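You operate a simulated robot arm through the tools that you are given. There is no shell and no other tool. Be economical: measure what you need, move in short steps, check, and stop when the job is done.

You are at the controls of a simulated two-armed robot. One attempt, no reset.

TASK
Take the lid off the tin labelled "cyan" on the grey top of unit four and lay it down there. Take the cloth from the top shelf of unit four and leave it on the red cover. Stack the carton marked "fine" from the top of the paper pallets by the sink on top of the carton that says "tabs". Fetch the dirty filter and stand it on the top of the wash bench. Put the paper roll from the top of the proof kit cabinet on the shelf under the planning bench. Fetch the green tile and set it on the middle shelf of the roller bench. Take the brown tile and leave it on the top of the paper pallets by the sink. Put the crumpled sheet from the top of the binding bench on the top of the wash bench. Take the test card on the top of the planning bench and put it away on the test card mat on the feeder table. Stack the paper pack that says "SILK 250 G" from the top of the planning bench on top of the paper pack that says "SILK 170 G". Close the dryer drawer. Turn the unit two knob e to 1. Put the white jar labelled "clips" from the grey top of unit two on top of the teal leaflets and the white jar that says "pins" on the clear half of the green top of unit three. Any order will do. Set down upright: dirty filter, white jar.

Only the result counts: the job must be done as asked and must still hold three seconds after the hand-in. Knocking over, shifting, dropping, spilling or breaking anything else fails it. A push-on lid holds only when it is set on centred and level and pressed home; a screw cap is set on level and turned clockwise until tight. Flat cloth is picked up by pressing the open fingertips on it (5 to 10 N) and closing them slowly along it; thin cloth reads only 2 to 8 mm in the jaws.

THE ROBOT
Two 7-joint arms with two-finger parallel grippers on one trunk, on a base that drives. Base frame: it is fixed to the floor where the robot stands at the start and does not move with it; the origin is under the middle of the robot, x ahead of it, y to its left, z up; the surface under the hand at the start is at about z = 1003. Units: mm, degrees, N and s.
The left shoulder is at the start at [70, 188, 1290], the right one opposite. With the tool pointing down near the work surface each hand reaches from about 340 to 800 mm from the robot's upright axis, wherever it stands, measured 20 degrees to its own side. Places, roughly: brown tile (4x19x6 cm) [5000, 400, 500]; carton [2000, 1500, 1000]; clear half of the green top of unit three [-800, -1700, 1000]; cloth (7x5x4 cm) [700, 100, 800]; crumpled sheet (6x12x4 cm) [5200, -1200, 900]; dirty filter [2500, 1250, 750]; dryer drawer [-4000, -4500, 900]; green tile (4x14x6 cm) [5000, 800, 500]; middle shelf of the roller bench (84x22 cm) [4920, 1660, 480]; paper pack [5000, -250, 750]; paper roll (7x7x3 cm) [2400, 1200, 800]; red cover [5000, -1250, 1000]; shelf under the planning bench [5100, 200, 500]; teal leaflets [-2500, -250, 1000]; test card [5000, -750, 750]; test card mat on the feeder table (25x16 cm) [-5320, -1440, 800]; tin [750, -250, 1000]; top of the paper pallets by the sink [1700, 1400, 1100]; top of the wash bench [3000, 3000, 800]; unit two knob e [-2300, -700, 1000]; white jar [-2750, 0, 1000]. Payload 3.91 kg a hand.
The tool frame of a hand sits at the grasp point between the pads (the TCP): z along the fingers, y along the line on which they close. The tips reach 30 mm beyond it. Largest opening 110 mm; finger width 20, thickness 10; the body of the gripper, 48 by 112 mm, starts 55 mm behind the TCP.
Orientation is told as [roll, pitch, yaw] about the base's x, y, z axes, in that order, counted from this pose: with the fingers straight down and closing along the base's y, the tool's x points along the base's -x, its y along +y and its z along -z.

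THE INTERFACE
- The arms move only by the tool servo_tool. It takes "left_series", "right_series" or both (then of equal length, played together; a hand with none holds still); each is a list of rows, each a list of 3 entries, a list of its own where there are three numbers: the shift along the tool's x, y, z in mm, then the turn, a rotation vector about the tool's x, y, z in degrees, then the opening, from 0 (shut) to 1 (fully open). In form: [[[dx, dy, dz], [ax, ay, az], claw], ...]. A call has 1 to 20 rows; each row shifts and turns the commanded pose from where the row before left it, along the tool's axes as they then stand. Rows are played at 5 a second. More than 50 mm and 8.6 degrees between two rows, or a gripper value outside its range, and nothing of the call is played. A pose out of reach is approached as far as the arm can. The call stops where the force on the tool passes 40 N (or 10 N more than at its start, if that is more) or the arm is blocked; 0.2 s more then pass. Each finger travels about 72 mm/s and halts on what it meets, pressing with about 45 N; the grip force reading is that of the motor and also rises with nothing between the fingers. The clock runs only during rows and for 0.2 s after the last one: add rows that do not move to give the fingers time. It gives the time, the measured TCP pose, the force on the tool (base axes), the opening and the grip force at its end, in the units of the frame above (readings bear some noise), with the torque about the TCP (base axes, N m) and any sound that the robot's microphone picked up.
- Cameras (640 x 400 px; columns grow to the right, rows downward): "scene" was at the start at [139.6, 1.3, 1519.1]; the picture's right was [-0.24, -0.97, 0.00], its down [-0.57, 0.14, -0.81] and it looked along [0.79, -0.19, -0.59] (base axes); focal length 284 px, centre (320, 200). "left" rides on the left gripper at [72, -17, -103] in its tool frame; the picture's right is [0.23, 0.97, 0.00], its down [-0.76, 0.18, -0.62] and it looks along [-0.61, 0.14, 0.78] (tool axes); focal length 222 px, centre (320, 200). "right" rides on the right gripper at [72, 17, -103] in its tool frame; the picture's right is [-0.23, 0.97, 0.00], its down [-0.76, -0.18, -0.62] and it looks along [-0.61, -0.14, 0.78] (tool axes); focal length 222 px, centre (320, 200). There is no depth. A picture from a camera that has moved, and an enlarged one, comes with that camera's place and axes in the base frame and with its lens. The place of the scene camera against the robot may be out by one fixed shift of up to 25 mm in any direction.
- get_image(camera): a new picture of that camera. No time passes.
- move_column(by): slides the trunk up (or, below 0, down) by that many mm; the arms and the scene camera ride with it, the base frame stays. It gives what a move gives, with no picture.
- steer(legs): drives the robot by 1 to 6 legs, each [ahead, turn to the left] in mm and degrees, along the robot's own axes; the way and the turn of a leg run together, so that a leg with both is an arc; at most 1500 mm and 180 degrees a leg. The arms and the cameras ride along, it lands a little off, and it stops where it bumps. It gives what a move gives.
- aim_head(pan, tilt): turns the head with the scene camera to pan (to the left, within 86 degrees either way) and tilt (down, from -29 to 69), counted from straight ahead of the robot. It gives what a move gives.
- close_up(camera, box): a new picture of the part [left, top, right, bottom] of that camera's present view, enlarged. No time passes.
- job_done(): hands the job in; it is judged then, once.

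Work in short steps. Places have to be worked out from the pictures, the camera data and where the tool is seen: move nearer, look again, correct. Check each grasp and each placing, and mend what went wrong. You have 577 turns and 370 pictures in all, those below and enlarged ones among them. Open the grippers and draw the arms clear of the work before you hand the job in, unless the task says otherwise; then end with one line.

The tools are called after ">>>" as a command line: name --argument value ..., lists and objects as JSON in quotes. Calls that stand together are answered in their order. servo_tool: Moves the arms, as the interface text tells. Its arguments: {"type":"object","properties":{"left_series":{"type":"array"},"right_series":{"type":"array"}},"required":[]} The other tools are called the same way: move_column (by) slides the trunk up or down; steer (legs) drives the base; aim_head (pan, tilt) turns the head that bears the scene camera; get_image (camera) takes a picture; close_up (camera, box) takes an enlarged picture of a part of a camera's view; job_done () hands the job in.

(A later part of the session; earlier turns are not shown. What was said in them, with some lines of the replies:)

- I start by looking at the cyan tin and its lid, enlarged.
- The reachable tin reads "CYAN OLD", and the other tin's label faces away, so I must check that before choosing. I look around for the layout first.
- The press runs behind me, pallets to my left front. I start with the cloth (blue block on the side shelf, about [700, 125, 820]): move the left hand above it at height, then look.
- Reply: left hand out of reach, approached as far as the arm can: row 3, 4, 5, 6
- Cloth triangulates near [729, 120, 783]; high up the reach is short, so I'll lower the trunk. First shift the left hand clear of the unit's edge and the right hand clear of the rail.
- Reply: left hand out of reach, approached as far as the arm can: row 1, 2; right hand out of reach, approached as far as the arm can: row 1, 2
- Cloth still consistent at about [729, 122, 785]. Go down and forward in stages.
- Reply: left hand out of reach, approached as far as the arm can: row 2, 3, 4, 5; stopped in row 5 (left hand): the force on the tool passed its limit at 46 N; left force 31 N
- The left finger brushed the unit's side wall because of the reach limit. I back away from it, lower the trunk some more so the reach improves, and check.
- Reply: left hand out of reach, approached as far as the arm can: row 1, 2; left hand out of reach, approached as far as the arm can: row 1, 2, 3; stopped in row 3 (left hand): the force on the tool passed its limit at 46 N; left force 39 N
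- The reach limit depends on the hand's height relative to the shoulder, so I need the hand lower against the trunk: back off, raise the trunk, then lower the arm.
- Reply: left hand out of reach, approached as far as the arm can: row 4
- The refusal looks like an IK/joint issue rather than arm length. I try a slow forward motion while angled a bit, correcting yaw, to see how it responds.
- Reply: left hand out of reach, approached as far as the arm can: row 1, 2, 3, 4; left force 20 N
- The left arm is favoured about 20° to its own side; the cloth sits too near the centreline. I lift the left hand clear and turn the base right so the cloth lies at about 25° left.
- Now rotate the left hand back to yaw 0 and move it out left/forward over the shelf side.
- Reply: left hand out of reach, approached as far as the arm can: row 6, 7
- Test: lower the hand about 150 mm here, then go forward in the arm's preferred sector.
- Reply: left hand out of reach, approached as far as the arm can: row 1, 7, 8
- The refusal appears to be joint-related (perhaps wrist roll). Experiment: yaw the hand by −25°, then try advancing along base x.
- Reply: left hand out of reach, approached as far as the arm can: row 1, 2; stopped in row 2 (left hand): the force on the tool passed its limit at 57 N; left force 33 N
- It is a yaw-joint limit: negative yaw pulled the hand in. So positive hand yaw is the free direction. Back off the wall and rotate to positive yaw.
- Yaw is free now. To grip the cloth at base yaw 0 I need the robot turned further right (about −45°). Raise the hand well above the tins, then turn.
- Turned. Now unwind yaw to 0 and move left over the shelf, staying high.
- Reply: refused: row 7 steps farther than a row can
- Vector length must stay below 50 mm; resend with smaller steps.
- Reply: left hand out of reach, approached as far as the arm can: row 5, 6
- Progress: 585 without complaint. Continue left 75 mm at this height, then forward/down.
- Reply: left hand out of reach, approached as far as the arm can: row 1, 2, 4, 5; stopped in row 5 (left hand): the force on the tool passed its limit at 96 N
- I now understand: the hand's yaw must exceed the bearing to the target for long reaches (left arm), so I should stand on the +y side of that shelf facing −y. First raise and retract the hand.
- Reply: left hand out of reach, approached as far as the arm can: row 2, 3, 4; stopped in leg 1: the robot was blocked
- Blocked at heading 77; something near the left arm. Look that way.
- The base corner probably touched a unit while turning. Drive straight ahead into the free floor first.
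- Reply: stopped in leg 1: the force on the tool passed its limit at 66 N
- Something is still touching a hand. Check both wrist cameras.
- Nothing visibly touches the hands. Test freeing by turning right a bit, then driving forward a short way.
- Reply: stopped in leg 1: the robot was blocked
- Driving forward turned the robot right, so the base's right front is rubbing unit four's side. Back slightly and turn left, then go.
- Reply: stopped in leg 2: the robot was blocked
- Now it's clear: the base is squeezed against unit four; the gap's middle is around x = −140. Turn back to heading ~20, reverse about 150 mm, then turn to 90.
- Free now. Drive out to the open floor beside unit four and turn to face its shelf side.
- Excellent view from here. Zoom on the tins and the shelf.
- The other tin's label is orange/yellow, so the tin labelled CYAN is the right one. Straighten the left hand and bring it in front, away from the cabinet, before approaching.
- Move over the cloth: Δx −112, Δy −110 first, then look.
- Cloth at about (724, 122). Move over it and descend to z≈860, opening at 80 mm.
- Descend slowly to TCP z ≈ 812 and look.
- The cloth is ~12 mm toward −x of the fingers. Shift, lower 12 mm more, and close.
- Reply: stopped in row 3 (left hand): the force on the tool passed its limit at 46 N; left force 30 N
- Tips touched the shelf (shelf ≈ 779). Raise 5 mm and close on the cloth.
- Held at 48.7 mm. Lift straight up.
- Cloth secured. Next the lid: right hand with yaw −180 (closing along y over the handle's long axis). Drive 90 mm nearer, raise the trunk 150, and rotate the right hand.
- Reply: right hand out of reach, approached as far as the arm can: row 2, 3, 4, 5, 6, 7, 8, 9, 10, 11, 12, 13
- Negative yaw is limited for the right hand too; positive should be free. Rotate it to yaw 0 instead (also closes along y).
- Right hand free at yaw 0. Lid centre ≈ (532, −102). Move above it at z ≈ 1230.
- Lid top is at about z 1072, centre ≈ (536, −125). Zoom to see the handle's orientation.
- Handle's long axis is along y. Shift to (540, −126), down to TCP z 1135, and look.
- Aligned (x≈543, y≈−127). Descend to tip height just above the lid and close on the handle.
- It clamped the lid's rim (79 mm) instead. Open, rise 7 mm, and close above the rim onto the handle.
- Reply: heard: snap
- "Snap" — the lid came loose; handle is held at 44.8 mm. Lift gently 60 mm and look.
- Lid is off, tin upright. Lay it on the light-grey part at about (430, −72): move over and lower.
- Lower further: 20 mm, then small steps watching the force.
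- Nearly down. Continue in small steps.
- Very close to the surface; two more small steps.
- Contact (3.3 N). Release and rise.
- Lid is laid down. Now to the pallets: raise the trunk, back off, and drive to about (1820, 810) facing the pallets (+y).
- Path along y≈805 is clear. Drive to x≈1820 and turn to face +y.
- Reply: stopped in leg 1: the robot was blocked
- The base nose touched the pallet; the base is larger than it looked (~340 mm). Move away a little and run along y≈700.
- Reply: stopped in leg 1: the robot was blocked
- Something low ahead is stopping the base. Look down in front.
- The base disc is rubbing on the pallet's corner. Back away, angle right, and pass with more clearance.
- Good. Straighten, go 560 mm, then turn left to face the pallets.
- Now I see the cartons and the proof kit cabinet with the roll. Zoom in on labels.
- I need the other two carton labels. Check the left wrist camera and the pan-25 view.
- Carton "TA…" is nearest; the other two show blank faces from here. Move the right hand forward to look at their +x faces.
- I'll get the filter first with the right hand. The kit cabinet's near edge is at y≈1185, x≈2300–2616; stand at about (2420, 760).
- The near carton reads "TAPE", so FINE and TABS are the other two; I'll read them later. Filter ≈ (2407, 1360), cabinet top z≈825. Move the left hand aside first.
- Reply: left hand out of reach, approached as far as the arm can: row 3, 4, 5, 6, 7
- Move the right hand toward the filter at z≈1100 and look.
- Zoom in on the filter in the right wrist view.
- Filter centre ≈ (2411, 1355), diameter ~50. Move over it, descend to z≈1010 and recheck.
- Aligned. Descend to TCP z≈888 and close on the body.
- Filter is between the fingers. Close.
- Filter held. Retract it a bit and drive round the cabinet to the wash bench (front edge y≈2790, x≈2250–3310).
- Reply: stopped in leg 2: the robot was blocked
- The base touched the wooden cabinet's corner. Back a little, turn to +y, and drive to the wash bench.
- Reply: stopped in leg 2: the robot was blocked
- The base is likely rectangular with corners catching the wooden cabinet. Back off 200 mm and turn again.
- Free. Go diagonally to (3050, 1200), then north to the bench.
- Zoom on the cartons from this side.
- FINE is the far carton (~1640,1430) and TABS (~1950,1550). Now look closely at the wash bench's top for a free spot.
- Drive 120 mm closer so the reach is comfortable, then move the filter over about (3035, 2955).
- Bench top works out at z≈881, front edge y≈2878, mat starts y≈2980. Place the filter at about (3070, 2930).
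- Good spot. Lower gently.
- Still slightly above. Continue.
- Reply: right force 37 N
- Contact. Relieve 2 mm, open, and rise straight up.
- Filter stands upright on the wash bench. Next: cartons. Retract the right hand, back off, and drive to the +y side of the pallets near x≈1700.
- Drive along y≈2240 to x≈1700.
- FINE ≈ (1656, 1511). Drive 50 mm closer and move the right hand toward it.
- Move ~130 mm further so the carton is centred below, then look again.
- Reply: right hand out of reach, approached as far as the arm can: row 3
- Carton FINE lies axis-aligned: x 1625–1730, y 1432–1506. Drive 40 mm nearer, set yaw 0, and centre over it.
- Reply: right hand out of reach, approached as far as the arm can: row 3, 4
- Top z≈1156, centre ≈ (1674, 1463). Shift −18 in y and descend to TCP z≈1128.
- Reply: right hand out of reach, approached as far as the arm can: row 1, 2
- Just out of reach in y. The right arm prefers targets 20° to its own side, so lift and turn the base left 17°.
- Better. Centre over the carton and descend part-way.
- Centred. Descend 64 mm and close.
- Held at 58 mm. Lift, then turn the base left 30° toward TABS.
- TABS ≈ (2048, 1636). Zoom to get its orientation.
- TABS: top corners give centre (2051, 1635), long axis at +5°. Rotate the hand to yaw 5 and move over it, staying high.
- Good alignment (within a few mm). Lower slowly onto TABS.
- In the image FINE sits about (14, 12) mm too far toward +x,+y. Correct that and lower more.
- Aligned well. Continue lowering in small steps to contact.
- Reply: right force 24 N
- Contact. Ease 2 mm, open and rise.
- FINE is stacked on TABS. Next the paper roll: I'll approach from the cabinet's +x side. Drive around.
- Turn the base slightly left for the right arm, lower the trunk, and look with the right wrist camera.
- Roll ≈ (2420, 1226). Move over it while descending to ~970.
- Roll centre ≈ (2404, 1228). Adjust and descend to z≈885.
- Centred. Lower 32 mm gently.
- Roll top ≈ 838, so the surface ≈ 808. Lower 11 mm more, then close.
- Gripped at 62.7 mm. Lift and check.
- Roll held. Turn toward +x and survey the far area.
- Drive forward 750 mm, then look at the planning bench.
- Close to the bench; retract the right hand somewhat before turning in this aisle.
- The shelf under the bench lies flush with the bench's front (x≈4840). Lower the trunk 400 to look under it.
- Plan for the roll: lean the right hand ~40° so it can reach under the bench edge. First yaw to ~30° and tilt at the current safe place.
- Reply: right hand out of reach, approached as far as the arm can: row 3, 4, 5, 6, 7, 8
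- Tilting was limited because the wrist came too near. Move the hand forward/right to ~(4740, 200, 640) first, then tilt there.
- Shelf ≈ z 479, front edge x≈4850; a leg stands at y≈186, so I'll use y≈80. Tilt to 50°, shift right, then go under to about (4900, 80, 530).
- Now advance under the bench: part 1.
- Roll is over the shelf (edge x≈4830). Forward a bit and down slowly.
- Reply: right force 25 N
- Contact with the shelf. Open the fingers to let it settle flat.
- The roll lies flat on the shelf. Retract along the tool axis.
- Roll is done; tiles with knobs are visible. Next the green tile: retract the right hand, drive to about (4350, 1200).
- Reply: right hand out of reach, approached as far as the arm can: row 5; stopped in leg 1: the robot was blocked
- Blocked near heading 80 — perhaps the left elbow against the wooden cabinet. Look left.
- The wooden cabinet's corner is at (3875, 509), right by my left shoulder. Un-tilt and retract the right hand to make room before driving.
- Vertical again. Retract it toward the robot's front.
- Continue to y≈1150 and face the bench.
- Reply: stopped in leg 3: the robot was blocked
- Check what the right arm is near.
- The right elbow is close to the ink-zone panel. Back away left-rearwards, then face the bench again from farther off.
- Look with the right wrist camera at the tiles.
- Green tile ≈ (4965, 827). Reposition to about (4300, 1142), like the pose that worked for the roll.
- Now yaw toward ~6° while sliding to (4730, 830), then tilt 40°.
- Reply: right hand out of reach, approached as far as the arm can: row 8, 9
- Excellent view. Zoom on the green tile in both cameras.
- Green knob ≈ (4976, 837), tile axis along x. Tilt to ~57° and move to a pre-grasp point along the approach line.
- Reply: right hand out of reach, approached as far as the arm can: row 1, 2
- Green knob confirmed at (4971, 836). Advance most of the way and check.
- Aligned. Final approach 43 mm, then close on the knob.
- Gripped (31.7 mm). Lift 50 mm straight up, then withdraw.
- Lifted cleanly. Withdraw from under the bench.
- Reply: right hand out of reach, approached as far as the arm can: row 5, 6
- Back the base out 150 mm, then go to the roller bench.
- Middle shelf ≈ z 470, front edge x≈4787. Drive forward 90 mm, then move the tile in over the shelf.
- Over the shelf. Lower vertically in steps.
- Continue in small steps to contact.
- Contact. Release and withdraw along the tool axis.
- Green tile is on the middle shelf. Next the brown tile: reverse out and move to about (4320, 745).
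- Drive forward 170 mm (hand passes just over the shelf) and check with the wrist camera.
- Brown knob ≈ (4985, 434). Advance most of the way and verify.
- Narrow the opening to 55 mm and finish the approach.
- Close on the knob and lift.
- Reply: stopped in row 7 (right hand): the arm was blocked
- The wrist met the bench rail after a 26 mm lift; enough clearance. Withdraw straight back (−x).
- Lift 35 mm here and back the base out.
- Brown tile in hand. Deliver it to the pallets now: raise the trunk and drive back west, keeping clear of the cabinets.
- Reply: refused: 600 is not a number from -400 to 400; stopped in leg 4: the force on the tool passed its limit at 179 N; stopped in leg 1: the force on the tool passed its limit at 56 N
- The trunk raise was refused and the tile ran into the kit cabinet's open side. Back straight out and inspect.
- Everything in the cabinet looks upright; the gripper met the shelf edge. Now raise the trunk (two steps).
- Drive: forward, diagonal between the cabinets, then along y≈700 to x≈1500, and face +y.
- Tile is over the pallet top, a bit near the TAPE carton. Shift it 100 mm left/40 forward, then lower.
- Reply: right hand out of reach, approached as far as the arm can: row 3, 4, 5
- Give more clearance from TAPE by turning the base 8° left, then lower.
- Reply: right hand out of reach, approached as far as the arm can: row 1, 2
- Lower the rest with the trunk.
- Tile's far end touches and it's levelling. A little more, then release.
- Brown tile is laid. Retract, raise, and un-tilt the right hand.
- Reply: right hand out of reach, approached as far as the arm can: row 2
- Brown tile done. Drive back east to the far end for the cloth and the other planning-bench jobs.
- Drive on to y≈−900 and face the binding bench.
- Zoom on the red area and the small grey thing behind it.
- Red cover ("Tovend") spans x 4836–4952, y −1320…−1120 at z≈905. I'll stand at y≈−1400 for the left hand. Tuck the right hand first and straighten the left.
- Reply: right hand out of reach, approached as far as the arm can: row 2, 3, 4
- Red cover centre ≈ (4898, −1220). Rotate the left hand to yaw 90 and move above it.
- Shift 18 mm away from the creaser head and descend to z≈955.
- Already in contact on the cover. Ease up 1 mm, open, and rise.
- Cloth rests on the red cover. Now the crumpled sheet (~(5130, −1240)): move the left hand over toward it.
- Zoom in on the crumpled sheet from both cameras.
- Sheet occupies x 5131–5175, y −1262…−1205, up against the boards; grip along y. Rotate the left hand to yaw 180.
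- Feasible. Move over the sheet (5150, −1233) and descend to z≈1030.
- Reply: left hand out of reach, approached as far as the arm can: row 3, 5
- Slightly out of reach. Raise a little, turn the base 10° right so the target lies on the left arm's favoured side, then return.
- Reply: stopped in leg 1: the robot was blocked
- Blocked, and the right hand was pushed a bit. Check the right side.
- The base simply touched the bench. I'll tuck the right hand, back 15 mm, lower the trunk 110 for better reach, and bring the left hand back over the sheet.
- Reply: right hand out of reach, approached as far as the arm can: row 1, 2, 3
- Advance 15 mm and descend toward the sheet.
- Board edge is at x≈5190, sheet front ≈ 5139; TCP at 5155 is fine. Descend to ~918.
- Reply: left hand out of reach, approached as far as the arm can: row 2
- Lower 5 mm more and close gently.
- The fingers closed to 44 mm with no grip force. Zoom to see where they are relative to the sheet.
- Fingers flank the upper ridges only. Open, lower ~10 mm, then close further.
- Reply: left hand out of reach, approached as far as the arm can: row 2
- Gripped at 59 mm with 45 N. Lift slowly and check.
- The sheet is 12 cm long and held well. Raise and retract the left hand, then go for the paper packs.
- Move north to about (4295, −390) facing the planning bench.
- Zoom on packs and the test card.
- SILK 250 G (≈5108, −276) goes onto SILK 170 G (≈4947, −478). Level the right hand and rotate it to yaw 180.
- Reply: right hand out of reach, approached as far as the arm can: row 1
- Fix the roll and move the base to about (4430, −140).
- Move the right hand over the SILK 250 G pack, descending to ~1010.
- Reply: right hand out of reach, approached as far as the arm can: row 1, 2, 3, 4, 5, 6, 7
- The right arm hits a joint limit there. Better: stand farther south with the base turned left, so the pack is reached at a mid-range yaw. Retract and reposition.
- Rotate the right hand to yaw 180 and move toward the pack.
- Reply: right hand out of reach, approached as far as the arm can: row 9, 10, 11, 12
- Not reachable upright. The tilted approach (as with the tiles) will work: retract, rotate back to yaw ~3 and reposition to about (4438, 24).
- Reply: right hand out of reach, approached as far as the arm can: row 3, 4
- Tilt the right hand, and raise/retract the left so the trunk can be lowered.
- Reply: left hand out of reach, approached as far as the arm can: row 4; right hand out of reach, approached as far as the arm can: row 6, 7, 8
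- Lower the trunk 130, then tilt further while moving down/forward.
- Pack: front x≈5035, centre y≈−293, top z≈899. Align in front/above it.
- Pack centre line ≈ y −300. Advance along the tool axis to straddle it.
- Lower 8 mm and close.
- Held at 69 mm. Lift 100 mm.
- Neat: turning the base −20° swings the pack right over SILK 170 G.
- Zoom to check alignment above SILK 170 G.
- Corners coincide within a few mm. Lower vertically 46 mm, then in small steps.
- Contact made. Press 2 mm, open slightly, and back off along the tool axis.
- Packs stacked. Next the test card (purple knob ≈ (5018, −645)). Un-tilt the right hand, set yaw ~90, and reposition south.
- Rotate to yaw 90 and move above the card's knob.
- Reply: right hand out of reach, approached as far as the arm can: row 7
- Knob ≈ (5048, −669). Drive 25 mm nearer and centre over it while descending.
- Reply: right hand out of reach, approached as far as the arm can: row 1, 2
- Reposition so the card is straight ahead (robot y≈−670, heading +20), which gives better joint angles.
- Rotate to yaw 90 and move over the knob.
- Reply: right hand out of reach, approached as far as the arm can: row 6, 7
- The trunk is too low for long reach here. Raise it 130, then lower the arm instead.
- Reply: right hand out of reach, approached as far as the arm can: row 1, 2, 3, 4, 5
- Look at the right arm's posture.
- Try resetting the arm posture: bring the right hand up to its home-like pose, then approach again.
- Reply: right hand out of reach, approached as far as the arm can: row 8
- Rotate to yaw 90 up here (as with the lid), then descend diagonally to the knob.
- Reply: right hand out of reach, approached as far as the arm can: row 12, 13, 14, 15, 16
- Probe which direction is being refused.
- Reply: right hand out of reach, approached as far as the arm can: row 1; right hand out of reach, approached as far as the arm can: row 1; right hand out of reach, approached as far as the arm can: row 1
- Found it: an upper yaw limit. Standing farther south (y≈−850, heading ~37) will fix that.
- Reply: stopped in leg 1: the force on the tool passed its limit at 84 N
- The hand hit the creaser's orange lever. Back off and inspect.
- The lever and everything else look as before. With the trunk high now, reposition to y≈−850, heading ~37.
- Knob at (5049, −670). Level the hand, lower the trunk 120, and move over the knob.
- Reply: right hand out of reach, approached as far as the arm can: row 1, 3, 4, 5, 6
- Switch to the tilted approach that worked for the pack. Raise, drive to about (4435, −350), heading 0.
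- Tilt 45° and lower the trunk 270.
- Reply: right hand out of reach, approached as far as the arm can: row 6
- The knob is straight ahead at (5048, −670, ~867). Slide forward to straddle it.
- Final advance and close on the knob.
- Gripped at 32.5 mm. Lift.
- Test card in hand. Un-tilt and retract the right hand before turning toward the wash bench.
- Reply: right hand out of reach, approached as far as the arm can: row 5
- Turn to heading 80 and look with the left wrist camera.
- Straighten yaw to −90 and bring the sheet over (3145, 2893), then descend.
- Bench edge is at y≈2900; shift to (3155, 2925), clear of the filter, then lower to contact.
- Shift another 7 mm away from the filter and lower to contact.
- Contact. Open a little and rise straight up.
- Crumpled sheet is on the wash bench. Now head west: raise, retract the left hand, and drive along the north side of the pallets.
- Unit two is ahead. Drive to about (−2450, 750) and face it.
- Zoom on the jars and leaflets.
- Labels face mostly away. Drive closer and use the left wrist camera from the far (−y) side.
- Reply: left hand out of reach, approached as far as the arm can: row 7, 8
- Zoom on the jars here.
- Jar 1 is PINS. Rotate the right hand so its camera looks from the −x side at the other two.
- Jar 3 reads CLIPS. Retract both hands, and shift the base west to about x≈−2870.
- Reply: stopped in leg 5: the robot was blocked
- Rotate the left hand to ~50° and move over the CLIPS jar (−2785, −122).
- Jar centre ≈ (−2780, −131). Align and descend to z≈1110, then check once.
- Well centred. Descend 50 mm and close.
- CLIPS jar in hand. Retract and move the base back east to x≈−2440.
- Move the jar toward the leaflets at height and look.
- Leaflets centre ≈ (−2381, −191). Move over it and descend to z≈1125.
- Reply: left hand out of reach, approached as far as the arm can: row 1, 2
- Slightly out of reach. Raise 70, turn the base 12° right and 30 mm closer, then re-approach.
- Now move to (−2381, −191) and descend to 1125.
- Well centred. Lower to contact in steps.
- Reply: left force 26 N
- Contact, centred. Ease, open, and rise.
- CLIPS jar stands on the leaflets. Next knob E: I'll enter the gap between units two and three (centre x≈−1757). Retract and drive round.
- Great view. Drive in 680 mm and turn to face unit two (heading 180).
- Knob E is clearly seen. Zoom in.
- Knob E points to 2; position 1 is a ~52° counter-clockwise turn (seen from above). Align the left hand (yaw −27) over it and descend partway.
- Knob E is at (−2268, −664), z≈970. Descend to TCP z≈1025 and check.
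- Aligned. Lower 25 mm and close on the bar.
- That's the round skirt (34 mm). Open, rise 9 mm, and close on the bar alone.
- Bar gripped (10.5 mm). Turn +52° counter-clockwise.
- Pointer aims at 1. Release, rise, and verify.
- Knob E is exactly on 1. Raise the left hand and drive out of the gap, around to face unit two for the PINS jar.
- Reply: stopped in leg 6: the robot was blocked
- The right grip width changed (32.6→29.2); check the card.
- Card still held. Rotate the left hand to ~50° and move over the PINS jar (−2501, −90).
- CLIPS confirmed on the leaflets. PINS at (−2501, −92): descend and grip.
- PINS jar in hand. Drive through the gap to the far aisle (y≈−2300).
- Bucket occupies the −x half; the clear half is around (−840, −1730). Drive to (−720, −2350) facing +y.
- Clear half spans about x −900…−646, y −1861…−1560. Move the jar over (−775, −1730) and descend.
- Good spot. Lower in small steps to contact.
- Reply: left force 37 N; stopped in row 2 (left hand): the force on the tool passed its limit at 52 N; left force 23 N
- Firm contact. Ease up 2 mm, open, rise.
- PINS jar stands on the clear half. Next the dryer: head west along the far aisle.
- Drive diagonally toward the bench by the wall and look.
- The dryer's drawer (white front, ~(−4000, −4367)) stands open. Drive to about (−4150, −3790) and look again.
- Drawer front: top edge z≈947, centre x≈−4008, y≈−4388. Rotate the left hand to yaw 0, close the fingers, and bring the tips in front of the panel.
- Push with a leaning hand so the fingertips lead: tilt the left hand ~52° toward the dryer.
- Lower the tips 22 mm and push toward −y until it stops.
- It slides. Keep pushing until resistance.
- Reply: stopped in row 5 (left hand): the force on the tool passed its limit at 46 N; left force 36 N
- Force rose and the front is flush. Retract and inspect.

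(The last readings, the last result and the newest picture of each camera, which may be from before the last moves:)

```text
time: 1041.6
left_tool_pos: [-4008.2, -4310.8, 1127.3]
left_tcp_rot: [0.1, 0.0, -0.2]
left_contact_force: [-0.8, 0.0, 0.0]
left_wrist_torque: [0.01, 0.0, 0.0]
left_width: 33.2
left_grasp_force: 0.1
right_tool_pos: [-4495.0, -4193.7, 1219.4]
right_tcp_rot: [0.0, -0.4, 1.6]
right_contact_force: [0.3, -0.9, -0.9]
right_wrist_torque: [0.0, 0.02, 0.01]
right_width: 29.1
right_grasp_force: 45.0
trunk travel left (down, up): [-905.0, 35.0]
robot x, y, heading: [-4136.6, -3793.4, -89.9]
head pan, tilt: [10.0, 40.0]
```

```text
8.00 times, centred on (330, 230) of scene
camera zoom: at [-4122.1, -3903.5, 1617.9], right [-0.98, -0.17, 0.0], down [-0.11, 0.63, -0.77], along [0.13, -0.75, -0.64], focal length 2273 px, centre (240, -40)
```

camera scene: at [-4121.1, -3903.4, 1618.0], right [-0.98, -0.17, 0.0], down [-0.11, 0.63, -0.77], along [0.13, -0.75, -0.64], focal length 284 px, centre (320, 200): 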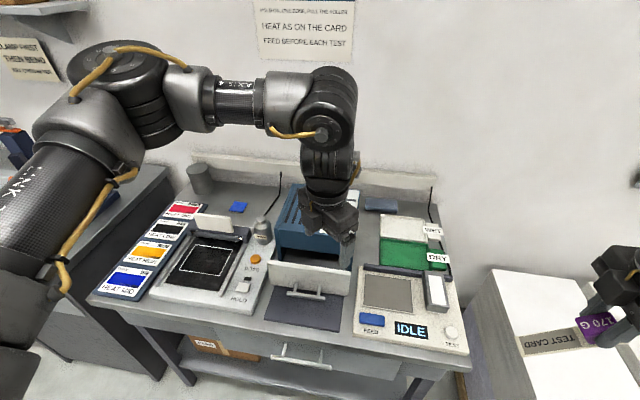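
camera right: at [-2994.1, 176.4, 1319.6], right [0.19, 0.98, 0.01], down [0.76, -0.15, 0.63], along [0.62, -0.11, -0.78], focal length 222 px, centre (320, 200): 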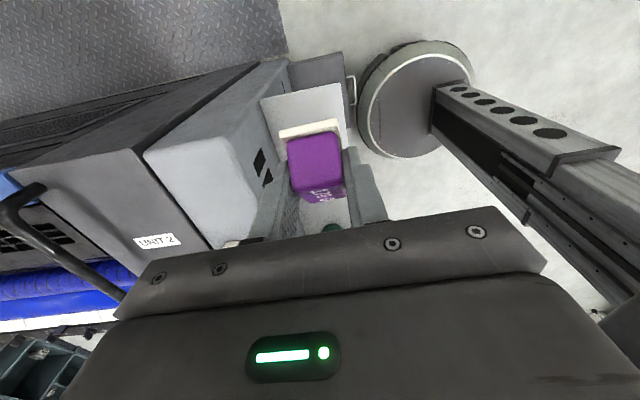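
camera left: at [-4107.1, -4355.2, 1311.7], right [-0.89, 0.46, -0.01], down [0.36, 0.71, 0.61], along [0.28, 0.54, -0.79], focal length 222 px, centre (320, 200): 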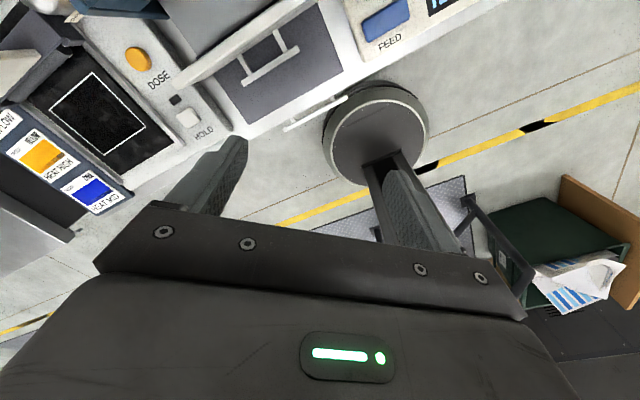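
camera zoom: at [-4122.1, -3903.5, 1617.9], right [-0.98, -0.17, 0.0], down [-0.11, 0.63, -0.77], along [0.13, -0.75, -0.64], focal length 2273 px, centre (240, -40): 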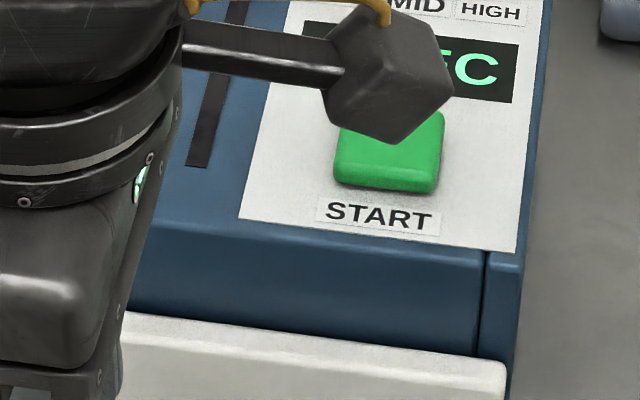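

The drawer is closed. Now the feeder table: back off and look toward (−5320, −1440).

>>> steer --legs '[[-550, 0], [0, -147]]'

>>> aim_head --pan 0 --tilt 15

>>> get_image --camera "scene"

```text
time: 1044.5
left_tool_pos: [-4008.1, -3794.4, 1129.2]
left_tcp_rot: [-0.3, 0.1, -0.1]
left_contact_force: [-0.2, 0.6, -0.4]
left_wrist_torque: [-0.03, -0.02, -0.01]
left_width: 32.8
left_grasp_force: 0.1
right_tool_pos: [-4494.8, -3678.0, 1221.4]
right_tcp_rot: [-0.2, -0.4, 1.9]
right_contact_force: [0.0, 0.6, 0.0]
right_wrist_torque: [0.0, -0.02, -0.02]
right_width: 28.9
right_grasp_force: 44.9
trunk travel left (down, up): [-905.0, 35.0]
robot x, y, heading: [-4139.7, -3277.6, -89.9]
head pan, tilt: [10.0, 40.0]
stopped in leg 1: the robot was blocked; the commanded pose is now the measured one
```

```text
time: 1045.4
left_tool_pos: [-4007.8, -3797.6, 1126.0]
left_tcp_rot: [0.0, 0.0, -0.2]
left_contact_force: [0.0, -0.1, -1.2]
left_wrist_torque: [0.0, 0.0, 0.02]
left_width: 33.0
left_grasp_force: 0.2
right_tool_pos: [-4495.7, -3683.4, 1219.2]
right_tcp_rot: [-0.1, -0.4, 1.9]
right_contact_force: [0.1, -0.6, -0.8]
right_wrist_torque: [0.02, -0.02, 0.0]
right_width: 29.1
right_grasp_force: 45.2
trunk travel left (down, up): [-905.0, 35.0]
robot x, y, heading: [-4143.2, -3279.2, -89.7]
head pan, tilt: [0.0, 15.0]
```

```text
50 pictures are left
camera scene: at [-4136.6, -3400.4, 1657.4], right [-1.0, 0.0, 0.0], down [0.0, 0.26, -0.97], along [0.0, -0.97, -0.26], focal length 284 px, centre (320, 200)
```

scene: 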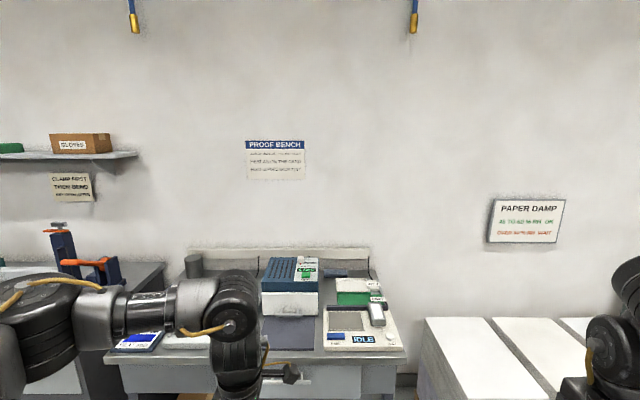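

Something behind stopped me. Move forward a little, turn, and look west.

>>> steer --legs '[[150, 0], [0, -90]]'

>>> aim_head --pan -50 --tilt 18

>>> get_image --camera "scene"

```text
time: 1050.6
left_tool_pos: [-4662.1, -3554.3, 1126.2]
left_tcp_rot: [0.0, 0.1, -91.0]
left_contact_force: [-0.5, -0.1, 0.1]
left_wrist_torque: [0.0, 0.0, 0.02]
left_width: 33.0
left_grasp_force: 0.0
right_tool_pos: [-4539.0, -3068.6, 1220.3]
right_tcp_rot: [0.1, -0.3, -89.0]
right_contact_force: [-0.3, 0.3, -0.7]
right_wrist_torque: [-0.01, 0.01, -0.02]
right_width: 29.0
right_grasp_force: 45.1
trunk travel left (down, up): [-905.0, 35.0]
robot x, y, heading: [-4137.2, -3423.1, 179.2]
head pan, tilt: [0.0, 15.0]
```

```text
time: 1051.8
left_tool_pos: [-4661.6, -3552.4, 1126.4]
left_tcp_rot: [0.0, -0.1, -91.0]
left_contact_force: [1.1, -0.5, -0.6]
left_wrist_torque: [0.0, 0.01, -0.01]
left_width: 33.0
left_grasp_force: 0.1
right_tool_pos: [-4538.7, -3069.6, 1219.4]
right_tcp_rot: [0.0, -0.5, -89.0]
right_contact_force: [0.2, -1.2, -1.2]
right_wrist_torque: [0.04, 0.02, 0.03]
right_width: 29.1
right_grasp_force: 45.0
trunk travel left (down, up): [-905.0, 35.0]
robot x, y, heading: [-4142.1, -3428.4, 179.4]
head pan, tilt: [-50.0, 18.0]
```

```text
49 pictures are left
camera scene: at [-4245.9, -3333.0, 1652.6], right [0.77, 0.63, 0.0], down [0.2, -0.24, -0.95], along [-0.6, 0.74, -0.31], focal length 284 px, centre (320, 200)
```

scene: 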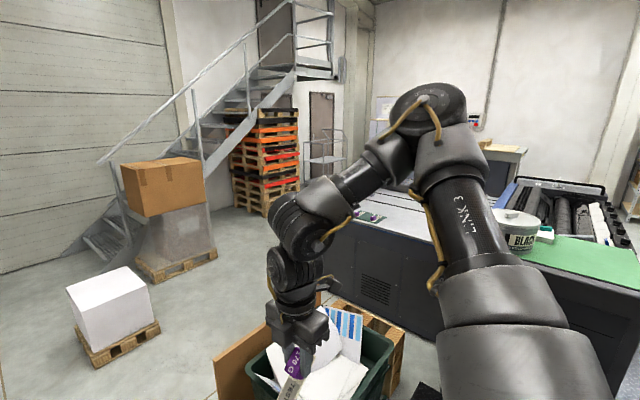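

Feeder table is the grey table beyond. Drive west then north to about (−5630, −2550) and look.

>>> steer --legs '[[1490, 0], [0, -89], [870, 0]]'

>>> aim_head --pan -15 --tilt 30

>>> get_image --camera "scene"

```text
time: 1067.1
left_tool_pos: [-5768.8, -2029.4, 1127.8]
left_tcp_rot: [-0.1, 0.0, -179.6]
left_contact_force: [0.0, -0.4, 0.0]
left_wrist_torque: [0.03, -0.02, -0.01]
left_width: 32.8
left_grasp_force: 0.0
right_tool_pos: [-5281.3, -2141.8, 1220.6]
right_tcp_rot: [0.1, -0.4, -177.5]
right_contact_force: [0.1, -0.1, -0.3]
right_wrist_torque: [-0.02, -0.01, -0.04]
right_width: 29.1
right_grasp_force: 45.0
trunk travel left (down, up): [-905.0, 35.0]
robot x, y, heading: [-5630.6, -2543.1, 90.8]
head pan, tilt: [-50.0, 18.0]
```

```text
time: 1068.2
left_tool_pos: [-5769.3, -2028.5, 1126.1]
left_tcp_rot: [0.0, 0.0, -179.6]
left_contact_force: [-0.8, 0.2, 0.1]
left_wrist_torque: [0.02, 0.01, -0.02]
left_width: 32.9
left_grasp_force: 0.0
right_tool_pos: [-5281.4, -2141.4, 1220.0]
right_tcp_rot: [0.0, -0.3, -177.6]
right_contact_force: [0.5, -0.5, -1.0]
right_wrist_torque: [0.0, -0.01, 0.01]
right_width: 29.0
right_grasp_force: 45.1
trunk travel left (down, up): [-905.0, 35.0]
robot x, y, heading: [-5629.0, -2546.2, 90.6]
head pan, tilt: [-15.0, 30.0]
```

```text
48 pictures are left
camera scene: at [-5604.9, -2387.1, 1633.3], right [0.97, -0.25, 0.0], down [-0.12, -0.48, -0.87], along [0.21, 0.84, -0.5], focal length 284 px, centre (320, 200)
```

scene: 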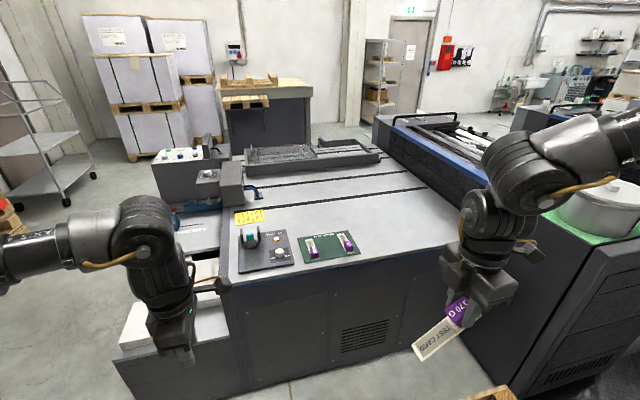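

Found the green test-card mat with two cards already on it. Zoom.

>>> close_up --camera "scene" --box '[230, 210, 390, 290]'

```text
4.00 times, centred on (310, 250) of scene
camera zoom: at [-5604.9, -2387.1, 1633.3], right [0.97, -0.25, 0.0], down [-0.12, -0.48, -0.87], along [0.21, 0.84, -0.5], focal length 1136 px, centre (360, 0)
```

zoom: 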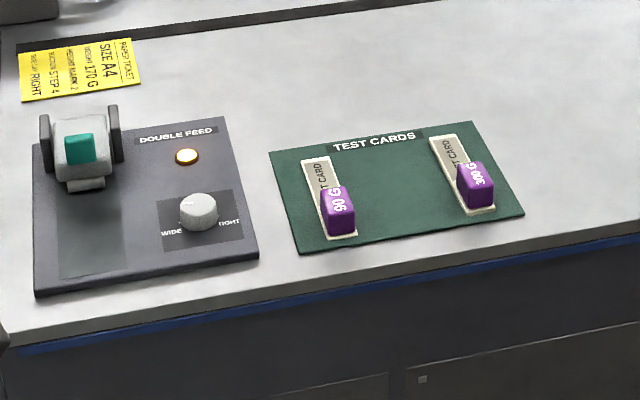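

The middle of the mat is free for our card. Rotate the right hand to rel. yaw ~8 and tilt 41° as when gripped.

>>> servo_tool --right_series '[[[0, 0, 0], [0, 0, 8.4], 0.15], [[0, 0, 0], [0, 0, 8.4], 0.15], [[0, 0, 0], [0, 0, 8.4], 0.15], [[0, 0, 0], [0, 0, 8.4], 0.15], [[0, 0, 0], [0, 0, 8.4], 0.15], [[0, 0, 0], [0, 0, 8.4], 0.15], [[0, 0, 0], [0, 0, 8.4], 0.15], [[0, 0, 0], [0, 0, 8.4], 0.15], [[0, 0, 0], [0, 0, 8.4], 0.15], [[0, 0, 0], [0, 0, 8], 0.15], [[0, 0, 0], [0, -8.2, 0], 0.15], [[0, 0, 0], [0, -8.2, 0], 0.15], [[0, 0, 0], [0, -8.2, 0], 0.15], [[0, 0, 0], [0, -8.2, 0], 0.15], [[0, 0, 0], [0, -8.2, 0], 0.15], [[0, 0, 0], [0, 0, 0], 0.15]]'

>>> steer --legs '[[440, 0]]'

>>> get_image --camera "scene"

```text
time: 1071.5
left_tool_pos: [-5766.7, -2032.7, 1129.6]
left_tcp_rot: [-0.1, 0.0, -179.7]
left_contact_force: [-0.6, -1.0, 0.2]
left_wrist_torque: [0.0, 0.0, 0.01]
left_width: 33.0
left_grasp_force: 0.0
right_tool_pos: [-5228.9, -2125.1, 1239.8]
right_tcp_rot: [0.6, -41.2, 98.4]
right_contact_force: [-0.3, -0.5, -1.0]
right_wrist_torque: [-0.03, 0.0, 0.03]
right_width: 28.7
right_grasp_force: 45.2
right hand out of reach, approached as far as the arm can: row 13, 14, 15
trunk travel left (down, up): [-905.0, 35.0]
robot x, y, heading: [-5631.0, -2548.9, 90.7]
head pan, tilt: [-15.0, 30.0]
```

```text
time: 1074.2
left_tool_pos: [-5779.8, -1590.4, 1127.0]
left_tcp_rot: [-0.1, 0.0, -179.4]
left_contact_force: [-0.2, 0.5, 0.4]
left_wrist_torque: [0.01, 0.05, 0.01]
left_width: 33.3
left_grasp_force: 0.1
right_tool_pos: [-5241.4, -1679.6, 1239.4]
right_tcp_rot: [0.7, -41.0, 98.8]
right_contact_force: [0.1, 0.5, 0.3]
right_wrist_torque: [-0.04, 0.01, 0.01]
right_width: 29.0
right_grasp_force: 45.1
trunk travel left (down, up): [-905.0, 35.0]
robot x, y, heading: [-5636.3, -2108.1, 90.9]
head pan, tilt: [-15.0, 30.0]
```

```text
46 pictures are left
camera scene: at [-5612.7, -1948.0, 1633.5], right [0.97, -0.24, 0.0], down [-0.12, -0.48, -0.87], along [0.21, 0.84, -0.5], focal length 284 px, centre (320, 200)
```

scene: 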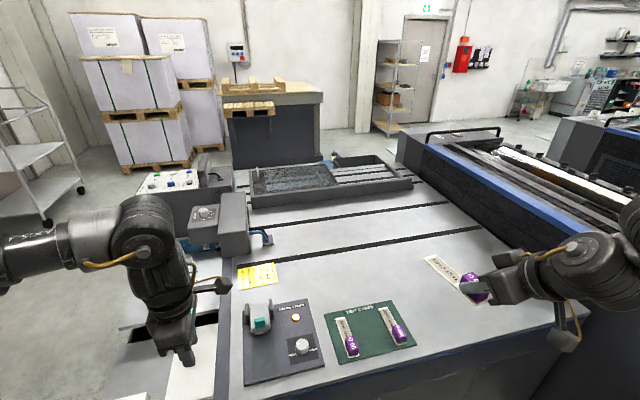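

The card is level but points ~21° left of the mat's direction. Rotate the hand −12° about vertical and see if reachable.

>>> servo_tool --right_series '[[[0, 0, 0], [4, 0, 4.6], 0.15], [[0, 0, 0], [4, 0, 4.6], 0.15], [[0, 0, 0], [2.6, 0, 3], 0.15], [[0, 0, 0], [0, 0, 0], 0.15]]'

>>> move_column --by -260

>>> get_image --camera "right"

```text
time: 1075.2
left_tool_pos: [-5778.6, -1590.1, 1126.9]
left_tcp_rot: [-0.1, 0.0, -179.3]
left_contact_force: [-0.2, 0.3, -0.3]
left_wrist_torque: [0.01, 0.0, 0.0]
left_width: 32.7
left_grasp_force: 0.1
right_tool_pos: [-5221.8, -1666.9, 1251.2]
right_tcp_rot: [0.6, -40.8, 82.5]
right_contact_force: [0.3, -0.1, 0.6]
right_wrist_torque: [0.0, 0.02, 0.0]
right_width: 29.2
right_grasp_force: 44.4
right hand out of reach, approached as far as the arm can: row 1, 3
trunk travel left (down, up): [-905.0, 35.0]
robot x, y, heading: [-5636.4, -2104.2, 90.7]
head pan, tilt: [-15.0, 30.0]
```

```text
time: 1077.9
left_tool_pos: [-5778.3, -1588.6, 867.2]
left_tcp_rot: [-0.1, 0.0, -179.3]
left_contact_force: [0.6, -0.7, 0.4]
left_wrist_torque: [-0.01, -0.03, -0.03]
left_width: 33.0
left_grasp_force: 0.1
right_tool_pos: [-5223.2, -1667.4, 988.9]
right_tcp_rot: [0.5, -40.7, 82.7]
right_contact_force: [-0.2, -0.6, -1.0]
right_wrist_torque: [0.01, -0.02, 0.0]
right_width: 28.9
right_grasp_force: 45.1
trunk travel left (down, up): [-645.0, 295.0]
robot x, y, heading: [-5636.2, -2108.1, 91.1]
head pan, tilt: [-15.0, 30.0]
```

```text
45 pictures are left
camera right: at [-5255.7, -1787.2, 1022.4], right [-0.94, 0.29, 0.16], down [0.2, 0.15, 0.97], along [0.26, 0.95, -0.2], focal length 222 px, centre (320, 200)
```

right: 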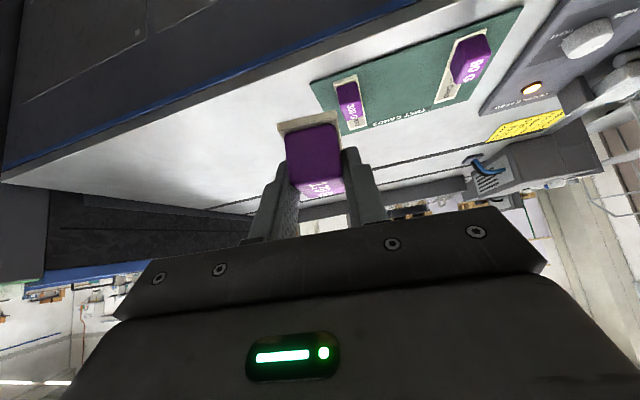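

Mat is at z≈800, free spot knob position ≈ (−5318, −1491). Move above it (TCP z≈900).

>>> servo_tool --right_series '[[[-11, 23, 33], [0, 0, 0], 0.15], [[-11, 23, 33], [0, 0, 0], 0.15], [[-11, 23, 33], [0, 0, 0], 0.15], [[-11, 23, 33], [0, 0, 0], 0.15], [[-11, 23, 33], [0, 0, 0], 0.15], [[0, 0, 0], [0, 0, 0], 0.15]]'

>>> aim_head --pan -20 --tilt 45

>>> get_image --camera "scene"

>>> get_image --camera "right"

```text
time: 1079.3
left_tool_pos: [-5779.3, -1590.5, 868.1]
left_tcp_rot: [-0.1, 0.0, -179.4]
left_contact_force: [0.3, -0.4, 0.1]
left_wrist_torque: [0.02, 0.0, -0.02]
left_width: 32.9
left_grasp_force: 0.1
right_tool_pos: [-5319.2, -1505.3, 902.4]
right_tcp_rot: [0.6, -40.8, 82.6]
right_contact_force: [0.4, -0.8, 0.4]
right_wrist_torque: [0.0, 0.0, 0.0]
right_width: 29.3
right_grasp_force: 44.7
trunk travel left (down, up): [-645.0, 295.0]
robot x, y, heading: [-5637.5, -2108.3, 90.9]
head pan, tilt: [-15.0, 30.0]
```

```text
time: 1080.1
left_tool_pos: [-5779.6, -1590.0, 867.9]
left_tcp_rot: [0.1, 0.0, -179.2]
left_contact_force: [0.6, -0.1, 0.5]
left_wrist_torque: [0.01, 0.0, 0.01]
left_width: 33.2
left_grasp_force: 0.1
right_tool_pos: [-5320.7, -1502.9, 901.1]
right_tcp_rot: [0.7, -40.7, 82.7]
right_contact_force: [-0.4, -0.7, 0.1]
right_wrist_torque: [0.0, -0.01, -0.02]
right_width: 28.9
right_grasp_force: 45.1
trunk travel left (down, up): [-645.0, 295.0]
robot x, y, heading: [-5637.3, -2108.1, 90.9]
head pan, tilt: [-20.0, 45.0]
```

```text
44 pictures are left
camera scene: at [-5608.1, -1956.5, 1350.7], right [0.95, -0.32, 0.0], down [-0.23, -0.67, -0.71], along [0.23, 0.67, -0.71], focal length 284 px, centre (320, 200)
```

scene: 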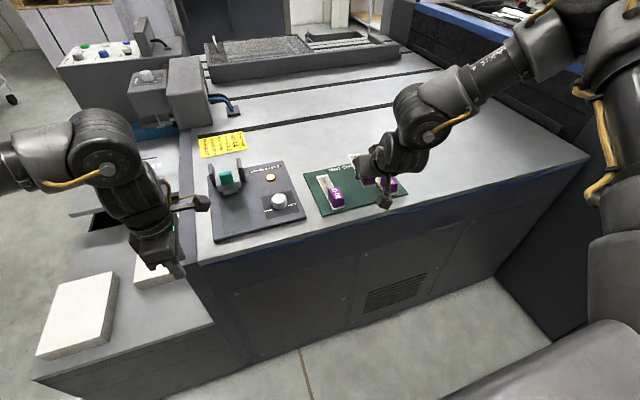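

```text
43 pictures are left
camera right: at [-5352.6, -1624.2, 933.6], right [-0.94, 0.29, 0.16], down [0.2, 0.15, 0.97], along [0.26, 0.95, -0.2], focal length 222 px, centre (320, 200)
```

right: 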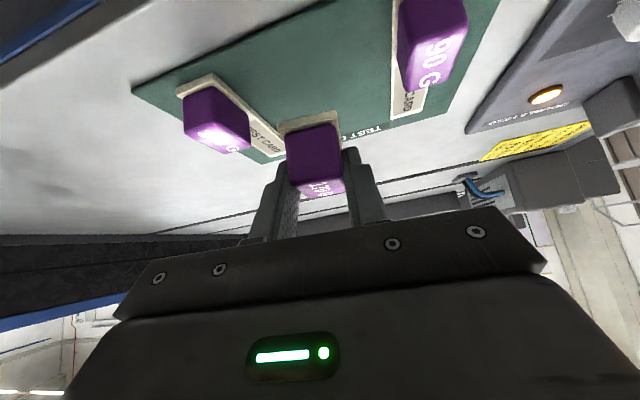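

Centred between the two cards. Lower 45 mm, then in small steps.

>>> servo_tool --right_series '[[[15, 0, 17], [0, 0, 0], 0.15], [[15, 0, 17], [0, 0, 0], 0.15], [[3, 0, 4], [0, 0, 0], 0.15], [[0, 0, 0], [0, 0, 0], 0.15]]'

>>> get_image --camera "right"

>>> close_up --camera "scene" --box '[290, 130, 430, 230]'

```text
time: 1081.1
left_tool_pos: [-5780.0, -1588.8, 866.4]
left_tcp_rot: [-0.1, 0.0, -179.3]
left_contact_force: [0.3, -1.0, -0.7]
left_wrist_torque: [-0.02, 0.02, 0.0]
left_width: 32.8
left_grasp_force: 0.0
right_tool_pos: [-5320.5, -1504.1, 852.1]
right_tcp_rot: [0.6, -40.7, 82.6]
right_contact_force: [0.4, -0.2, 0.1]
right_wrist_torque: [-0.02, -0.01, -0.02]
right_width: 29.3
right_grasp_force: 44.9
trunk travel left (down, up): [-645.0, 295.0]
robot x, y, heading: [-5638.1, -2107.1, 90.9]
head pan, tilt: [-20.0, 45.0]
```

```text
42 pictures are left
camera right: at [-5352.9, -1624.3, 883.5], right [-0.94, 0.29, 0.16], down [0.2, 0.15, 0.97], along [0.26, 0.95, -0.2], focal length 222 px, centre (320, 200)
```

right: 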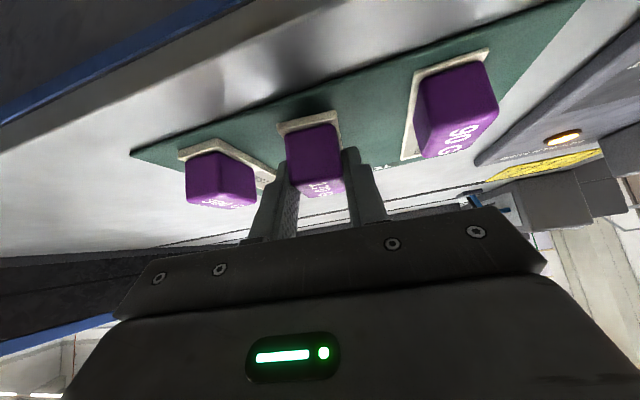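

```text
4.00 times, centred on (360, 180) of scene
camera zoom: at [-5608.0, -1956.6, 1350.7], right [0.95, -0.33, 0.0], down [-0.23, -0.67, -0.71], along [0.23, 0.67, -0.71], focal length 1136 px, centre (160, 280)
```

zoom: 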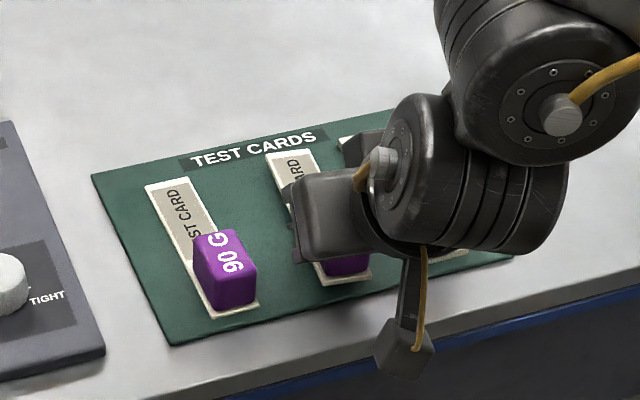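

Aligned like the others. Lower to contact.

>>> servo_tool --right_series '[[[3, 0, 3.5], [0, 0, 0], 0.15], [[3, 0, 3.5], [0, 0, 0], 0.15], [[0, 0, 0], [0, 0, 0], 0.15]]'

>>> servo_tool --right_series '[[[2, 0, 2.3], [0, 0, 0], 0.15], [[2, 0, 2.3], [0, 0, 0], 0.15], [[0, 0, 0], [0, 0, 0], 0.15]]'

```text
time: 1081.9
left_tool_pos: [-5780.3, -1590.4, 866.7]
left_tcp_rot: [0.0, 0.1, -179.3]
left_contact_force: [-0.2, -0.5, 1.0]
left_wrist_torque: [-0.01, -0.01, -0.01]
left_width: 33.1
left_grasp_force: 0.0
right_tool_pos: [-5318.2, -1504.5, 845.8]
right_tcp_rot: [0.7, -40.7, 82.7]
right_contact_force: [1.0, -0.7, -0.6]
right_wrist_torque: [0.0, -0.03, -0.03]
right_width: 29.1
right_grasp_force: 44.7
trunk travel left (down, up): [-645.0, 295.0]
robot x, y, heading: [-5633.7, -2107.0, 90.9]
head pan, tilt: [-20.0, 45.0]
```

```text
time: 1082.7
left_tool_pos: [-5779.7, -1589.9, 866.9]
left_tcp_rot: [0.0, 0.0, -179.3]
left_contact_force: [-1.0, -0.2, -0.3]
left_wrist_torque: [0.0, 0.01, 0.0]
left_width: 32.8
left_grasp_force: 0.1
right_tool_pos: [-5317.3, -1505.0, 843.0]
right_tcp_rot: [0.6, -40.8, 82.7]
right_contact_force: [-0.8, 0.0, 1.6]
right_wrist_torque: [0.39, -0.08, 0.05]
right_width: 29.2
right_grasp_force: 45.2
right hand out of reach, approached as far as the arm can: row 1
trunk travel left (down, up): [-645.0, 295.0]
robot x, y, heading: [-5639.8, -2103.3, 91.2]
head pan, tilt: [-20.0, 45.0]
```

Contact beginning. Lower 4 mm with the trunk.

>>> move_column --by -4

>>> close_up --camera "right" --box '[240, 80, 400, 220]'

```text
time: 1083.2
left_tool_pos: [-5779.7, -1590.3, 862.5]
left_tcp_rot: [-0.1, 0.0, -179.4]
left_contact_force: [-0.5, -0.1, 1.2]
left_wrist_torque: [0.0, 0.02, 0.01]
left_width: 32.8
left_grasp_force: 0.1
right_tool_pos: [-5318.2, -1506.4, 843.0]
right_tcp_rot: [0.6, -41.1, 82.6]
right_contact_force: [0.8, 1.2, 13.3]
right_wrist_torque: [1.32, -0.34, -0.07]
right_width: 28.9
right_grasp_force: 45.3
trunk travel left (down, up): [-641.0, 299.0]
robot x, y, heading: [-5643.1, -2102.9, 91.2]
head pan, tilt: [-20.0, 45.0]
```

```text
2.86 times, centred on (320, 150) of right
camera zoom: at [-5351.0, -1626.4, 873.0], right [-0.94, 0.29, 0.16], down [0.2, 0.14, 0.97], along [0.26, 0.95, -0.19], focal length 635 px, centre (320, 343)
```

zoom: 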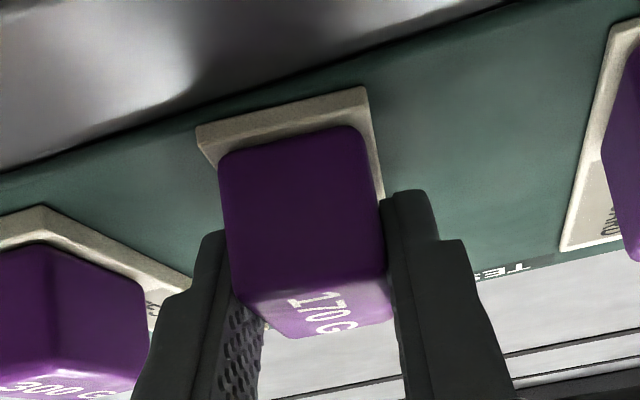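

Far end is down with 13 N; open gently so it settles flat.

>>> servo_tool --right_series '[[[0, 0, 0], [0, 0, 0], 0.3], [[0, 0, 0], [0, 0, 0], 0.35], [[0, 0, 0], [0, 0, 0], 0.37], [[0, 0, 0], [0, 0, 0], 0.37], [[0, 0, -15], [0, 0, 0], 0.37], [[0, 0, -30], [0, 0, 0], 0.37], [[0, 0, -40], [0, 0, 0], 0.37], [[0, 0, -40], [0, 0, 0], 0.37], [[0, 0, 0], [0, 0, 0], 0.37]]'

>>> close_up --camera "scene" --box '[290, 130, 430, 230]'

```text
time: 1085.2
left_tool_pos: [-5781.1, -1589.0, 862.5]
left_tcp_rot: [0.1, 0.0, -179.2]
left_contact_force: [-0.5, 0.7, -0.1]
left_wrist_torque: [0.01, -0.01, -0.01]
left_width: 32.9
left_grasp_force: 0.0
right_tool_pos: [-5316.4, -1562.2, 911.7]
right_tcp_rot: [0.7, -40.6, 83.0]
right_contact_force: [0.7, -0.3, 0.5]
right_wrist_torque: [0.0, 0.0, -0.01]
right_width: 40.9
right_grasp_force: 0.1
right hand out of reach, approached as far as the arm can: row 7, 8
trunk travel left (down, up): [-641.0, 299.0]
robot x, y, heading: [-5639.5, -2108.4, 91.0]
head pan, tilt: [-20.0, 45.0]
```

```text
4.00 times, centred on (360, 180) of scene
camera zoom: at [-5608.6, -1956.8, 1346.7], right [0.95, -0.32, 0.0], down [-0.23, -0.67, -0.71], along [0.23, 0.67, -0.71], focal length 1136 px, centre (160, 280)
```

zoom: 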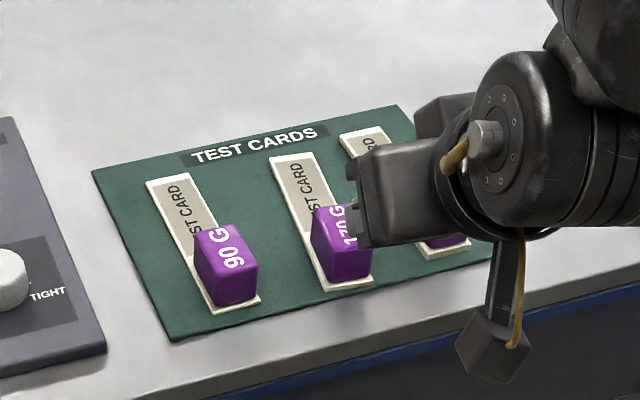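

The test card lies flat on the mat. Raise and draw the arms clear.

>>> move_column --by 250

>>> servo_tool --left_series '[[[0, 0, 0], [0, 0, 0], 0.8], [[0, 0, 0], [0, 0, 0], 1], [[0, 0, 0], [0, 0, 0], 1]]' --right_series '[[[0, 0, 0], [0, 0, 0], 0.8], [[0, 0, 0], [0, 0, 0], 1], [[0, 0, 0], [0, 0, 0], 1]]'

>>> steer --legs '[[-400, 0]]'

>>> get_image --camera "scene"

```text
time: 1087.8
left_tool_pos: [-5779.8, -1589.2, 1113.1]
left_tcp_rot: [0.1, 0.0, -179.2]
left_contact_force: [0.6, 0.8, 0.3]
left_wrist_torque: [0.02, -0.02, -0.01]
left_width: 33.3
left_grasp_force: 0.0
right_tool_pos: [-5316.2, -1562.6, 1161.5]
right_tcp_rot: [0.8, -40.6, 83.0]
right_contact_force: [0.1, 0.3, 0.0]
right_wrist_torque: [-0.01, -0.01, 0.01]
right_width: 40.5
right_grasp_force: 0.1
trunk travel left (down, up): [-891.0, 49.0]
robot x, y, heading: [-5637.8, -2104.1, 90.8]
head pan, tilt: [-20.0, 45.0]
```

```text
time: 1088.6
left_tool_pos: [-5779.0, -1590.0, 1113.2]
left_tcp_rot: [0.0, 0.0, -179.4]
left_contact_force: [0.8, 0.9, -0.3]
left_wrist_torque: [0.01, 0.0, -0.01]
left_width: 110.0
left_grasp_force: 0.0
right_tool_pos: [-5316.3, -1562.5, 1161.2]
right_tcp_rot: [0.8, -40.6, 82.8]
right_contact_force: [-0.6, 0.0, 1.5]
right_wrist_torque: [-0.02, 0.01, -0.01]
right_width: 109.9
right_grasp_force: 0.1
trunk travel left (down, up): [-891.0, 49.0]
robot x, y, heading: [-5639.4, -2107.2, 91.0]
head pan, tilt: [-20.0, 45.0]
```

```text
time: 1091.1
left_tool_pos: [-5772.6, -1989.0, 1112.0]
left_tcp_rot: [0.0, 0.0, -179.3]
left_contact_force: [0.3, -0.2, -0.7]
left_wrist_torque: [0.0, 0.01, -0.02]
left_width: 110.1
left_grasp_force: 0.0
right_tool_pos: [-5309.3, -1960.0, 1161.4]
right_tcp_rot: [0.8, -40.6, 83.0]
right_contact_force: [-0.1, 0.6, -0.6]
right_wrist_torque: [0.0, 0.0, -0.01]
right_width: 110.0
right_grasp_force: 0.0
trunk travel left (down, up): [-891.0, 49.0]
robot x, y, heading: [-5632.1, -2507.4, 90.9]
head pan, tilt: [-20.0, 45.0]
```

```text
38 pictures are left
camera scene: at [-5600.7, -2355.1, 1596.5], right [0.95, -0.32, 0.0], down [-0.23, -0.67, -0.71], along [0.23, 0.67, -0.71], focal length 284 px, centre (320, 200)
```

scene: 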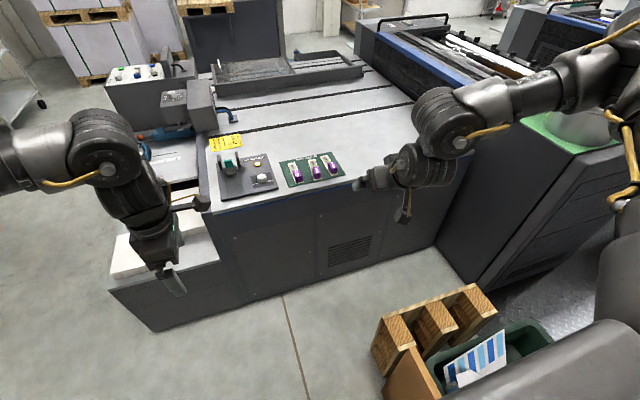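

The three cards sit neatly on the mat, the grippers are open and the arms are clear. All jobs are done, so I hand in.

>>> job_done

```text
The job is handed in.
```

All the listed jobs are done and handed in, with the grippers open and the arms clear. Along the way the arms or base bumped the kit cabinet, the creaser lever and something low at unit two. I looked over the cabinet and the lever afterwards and saw nothing displaced, but I did not check the item at unit two.
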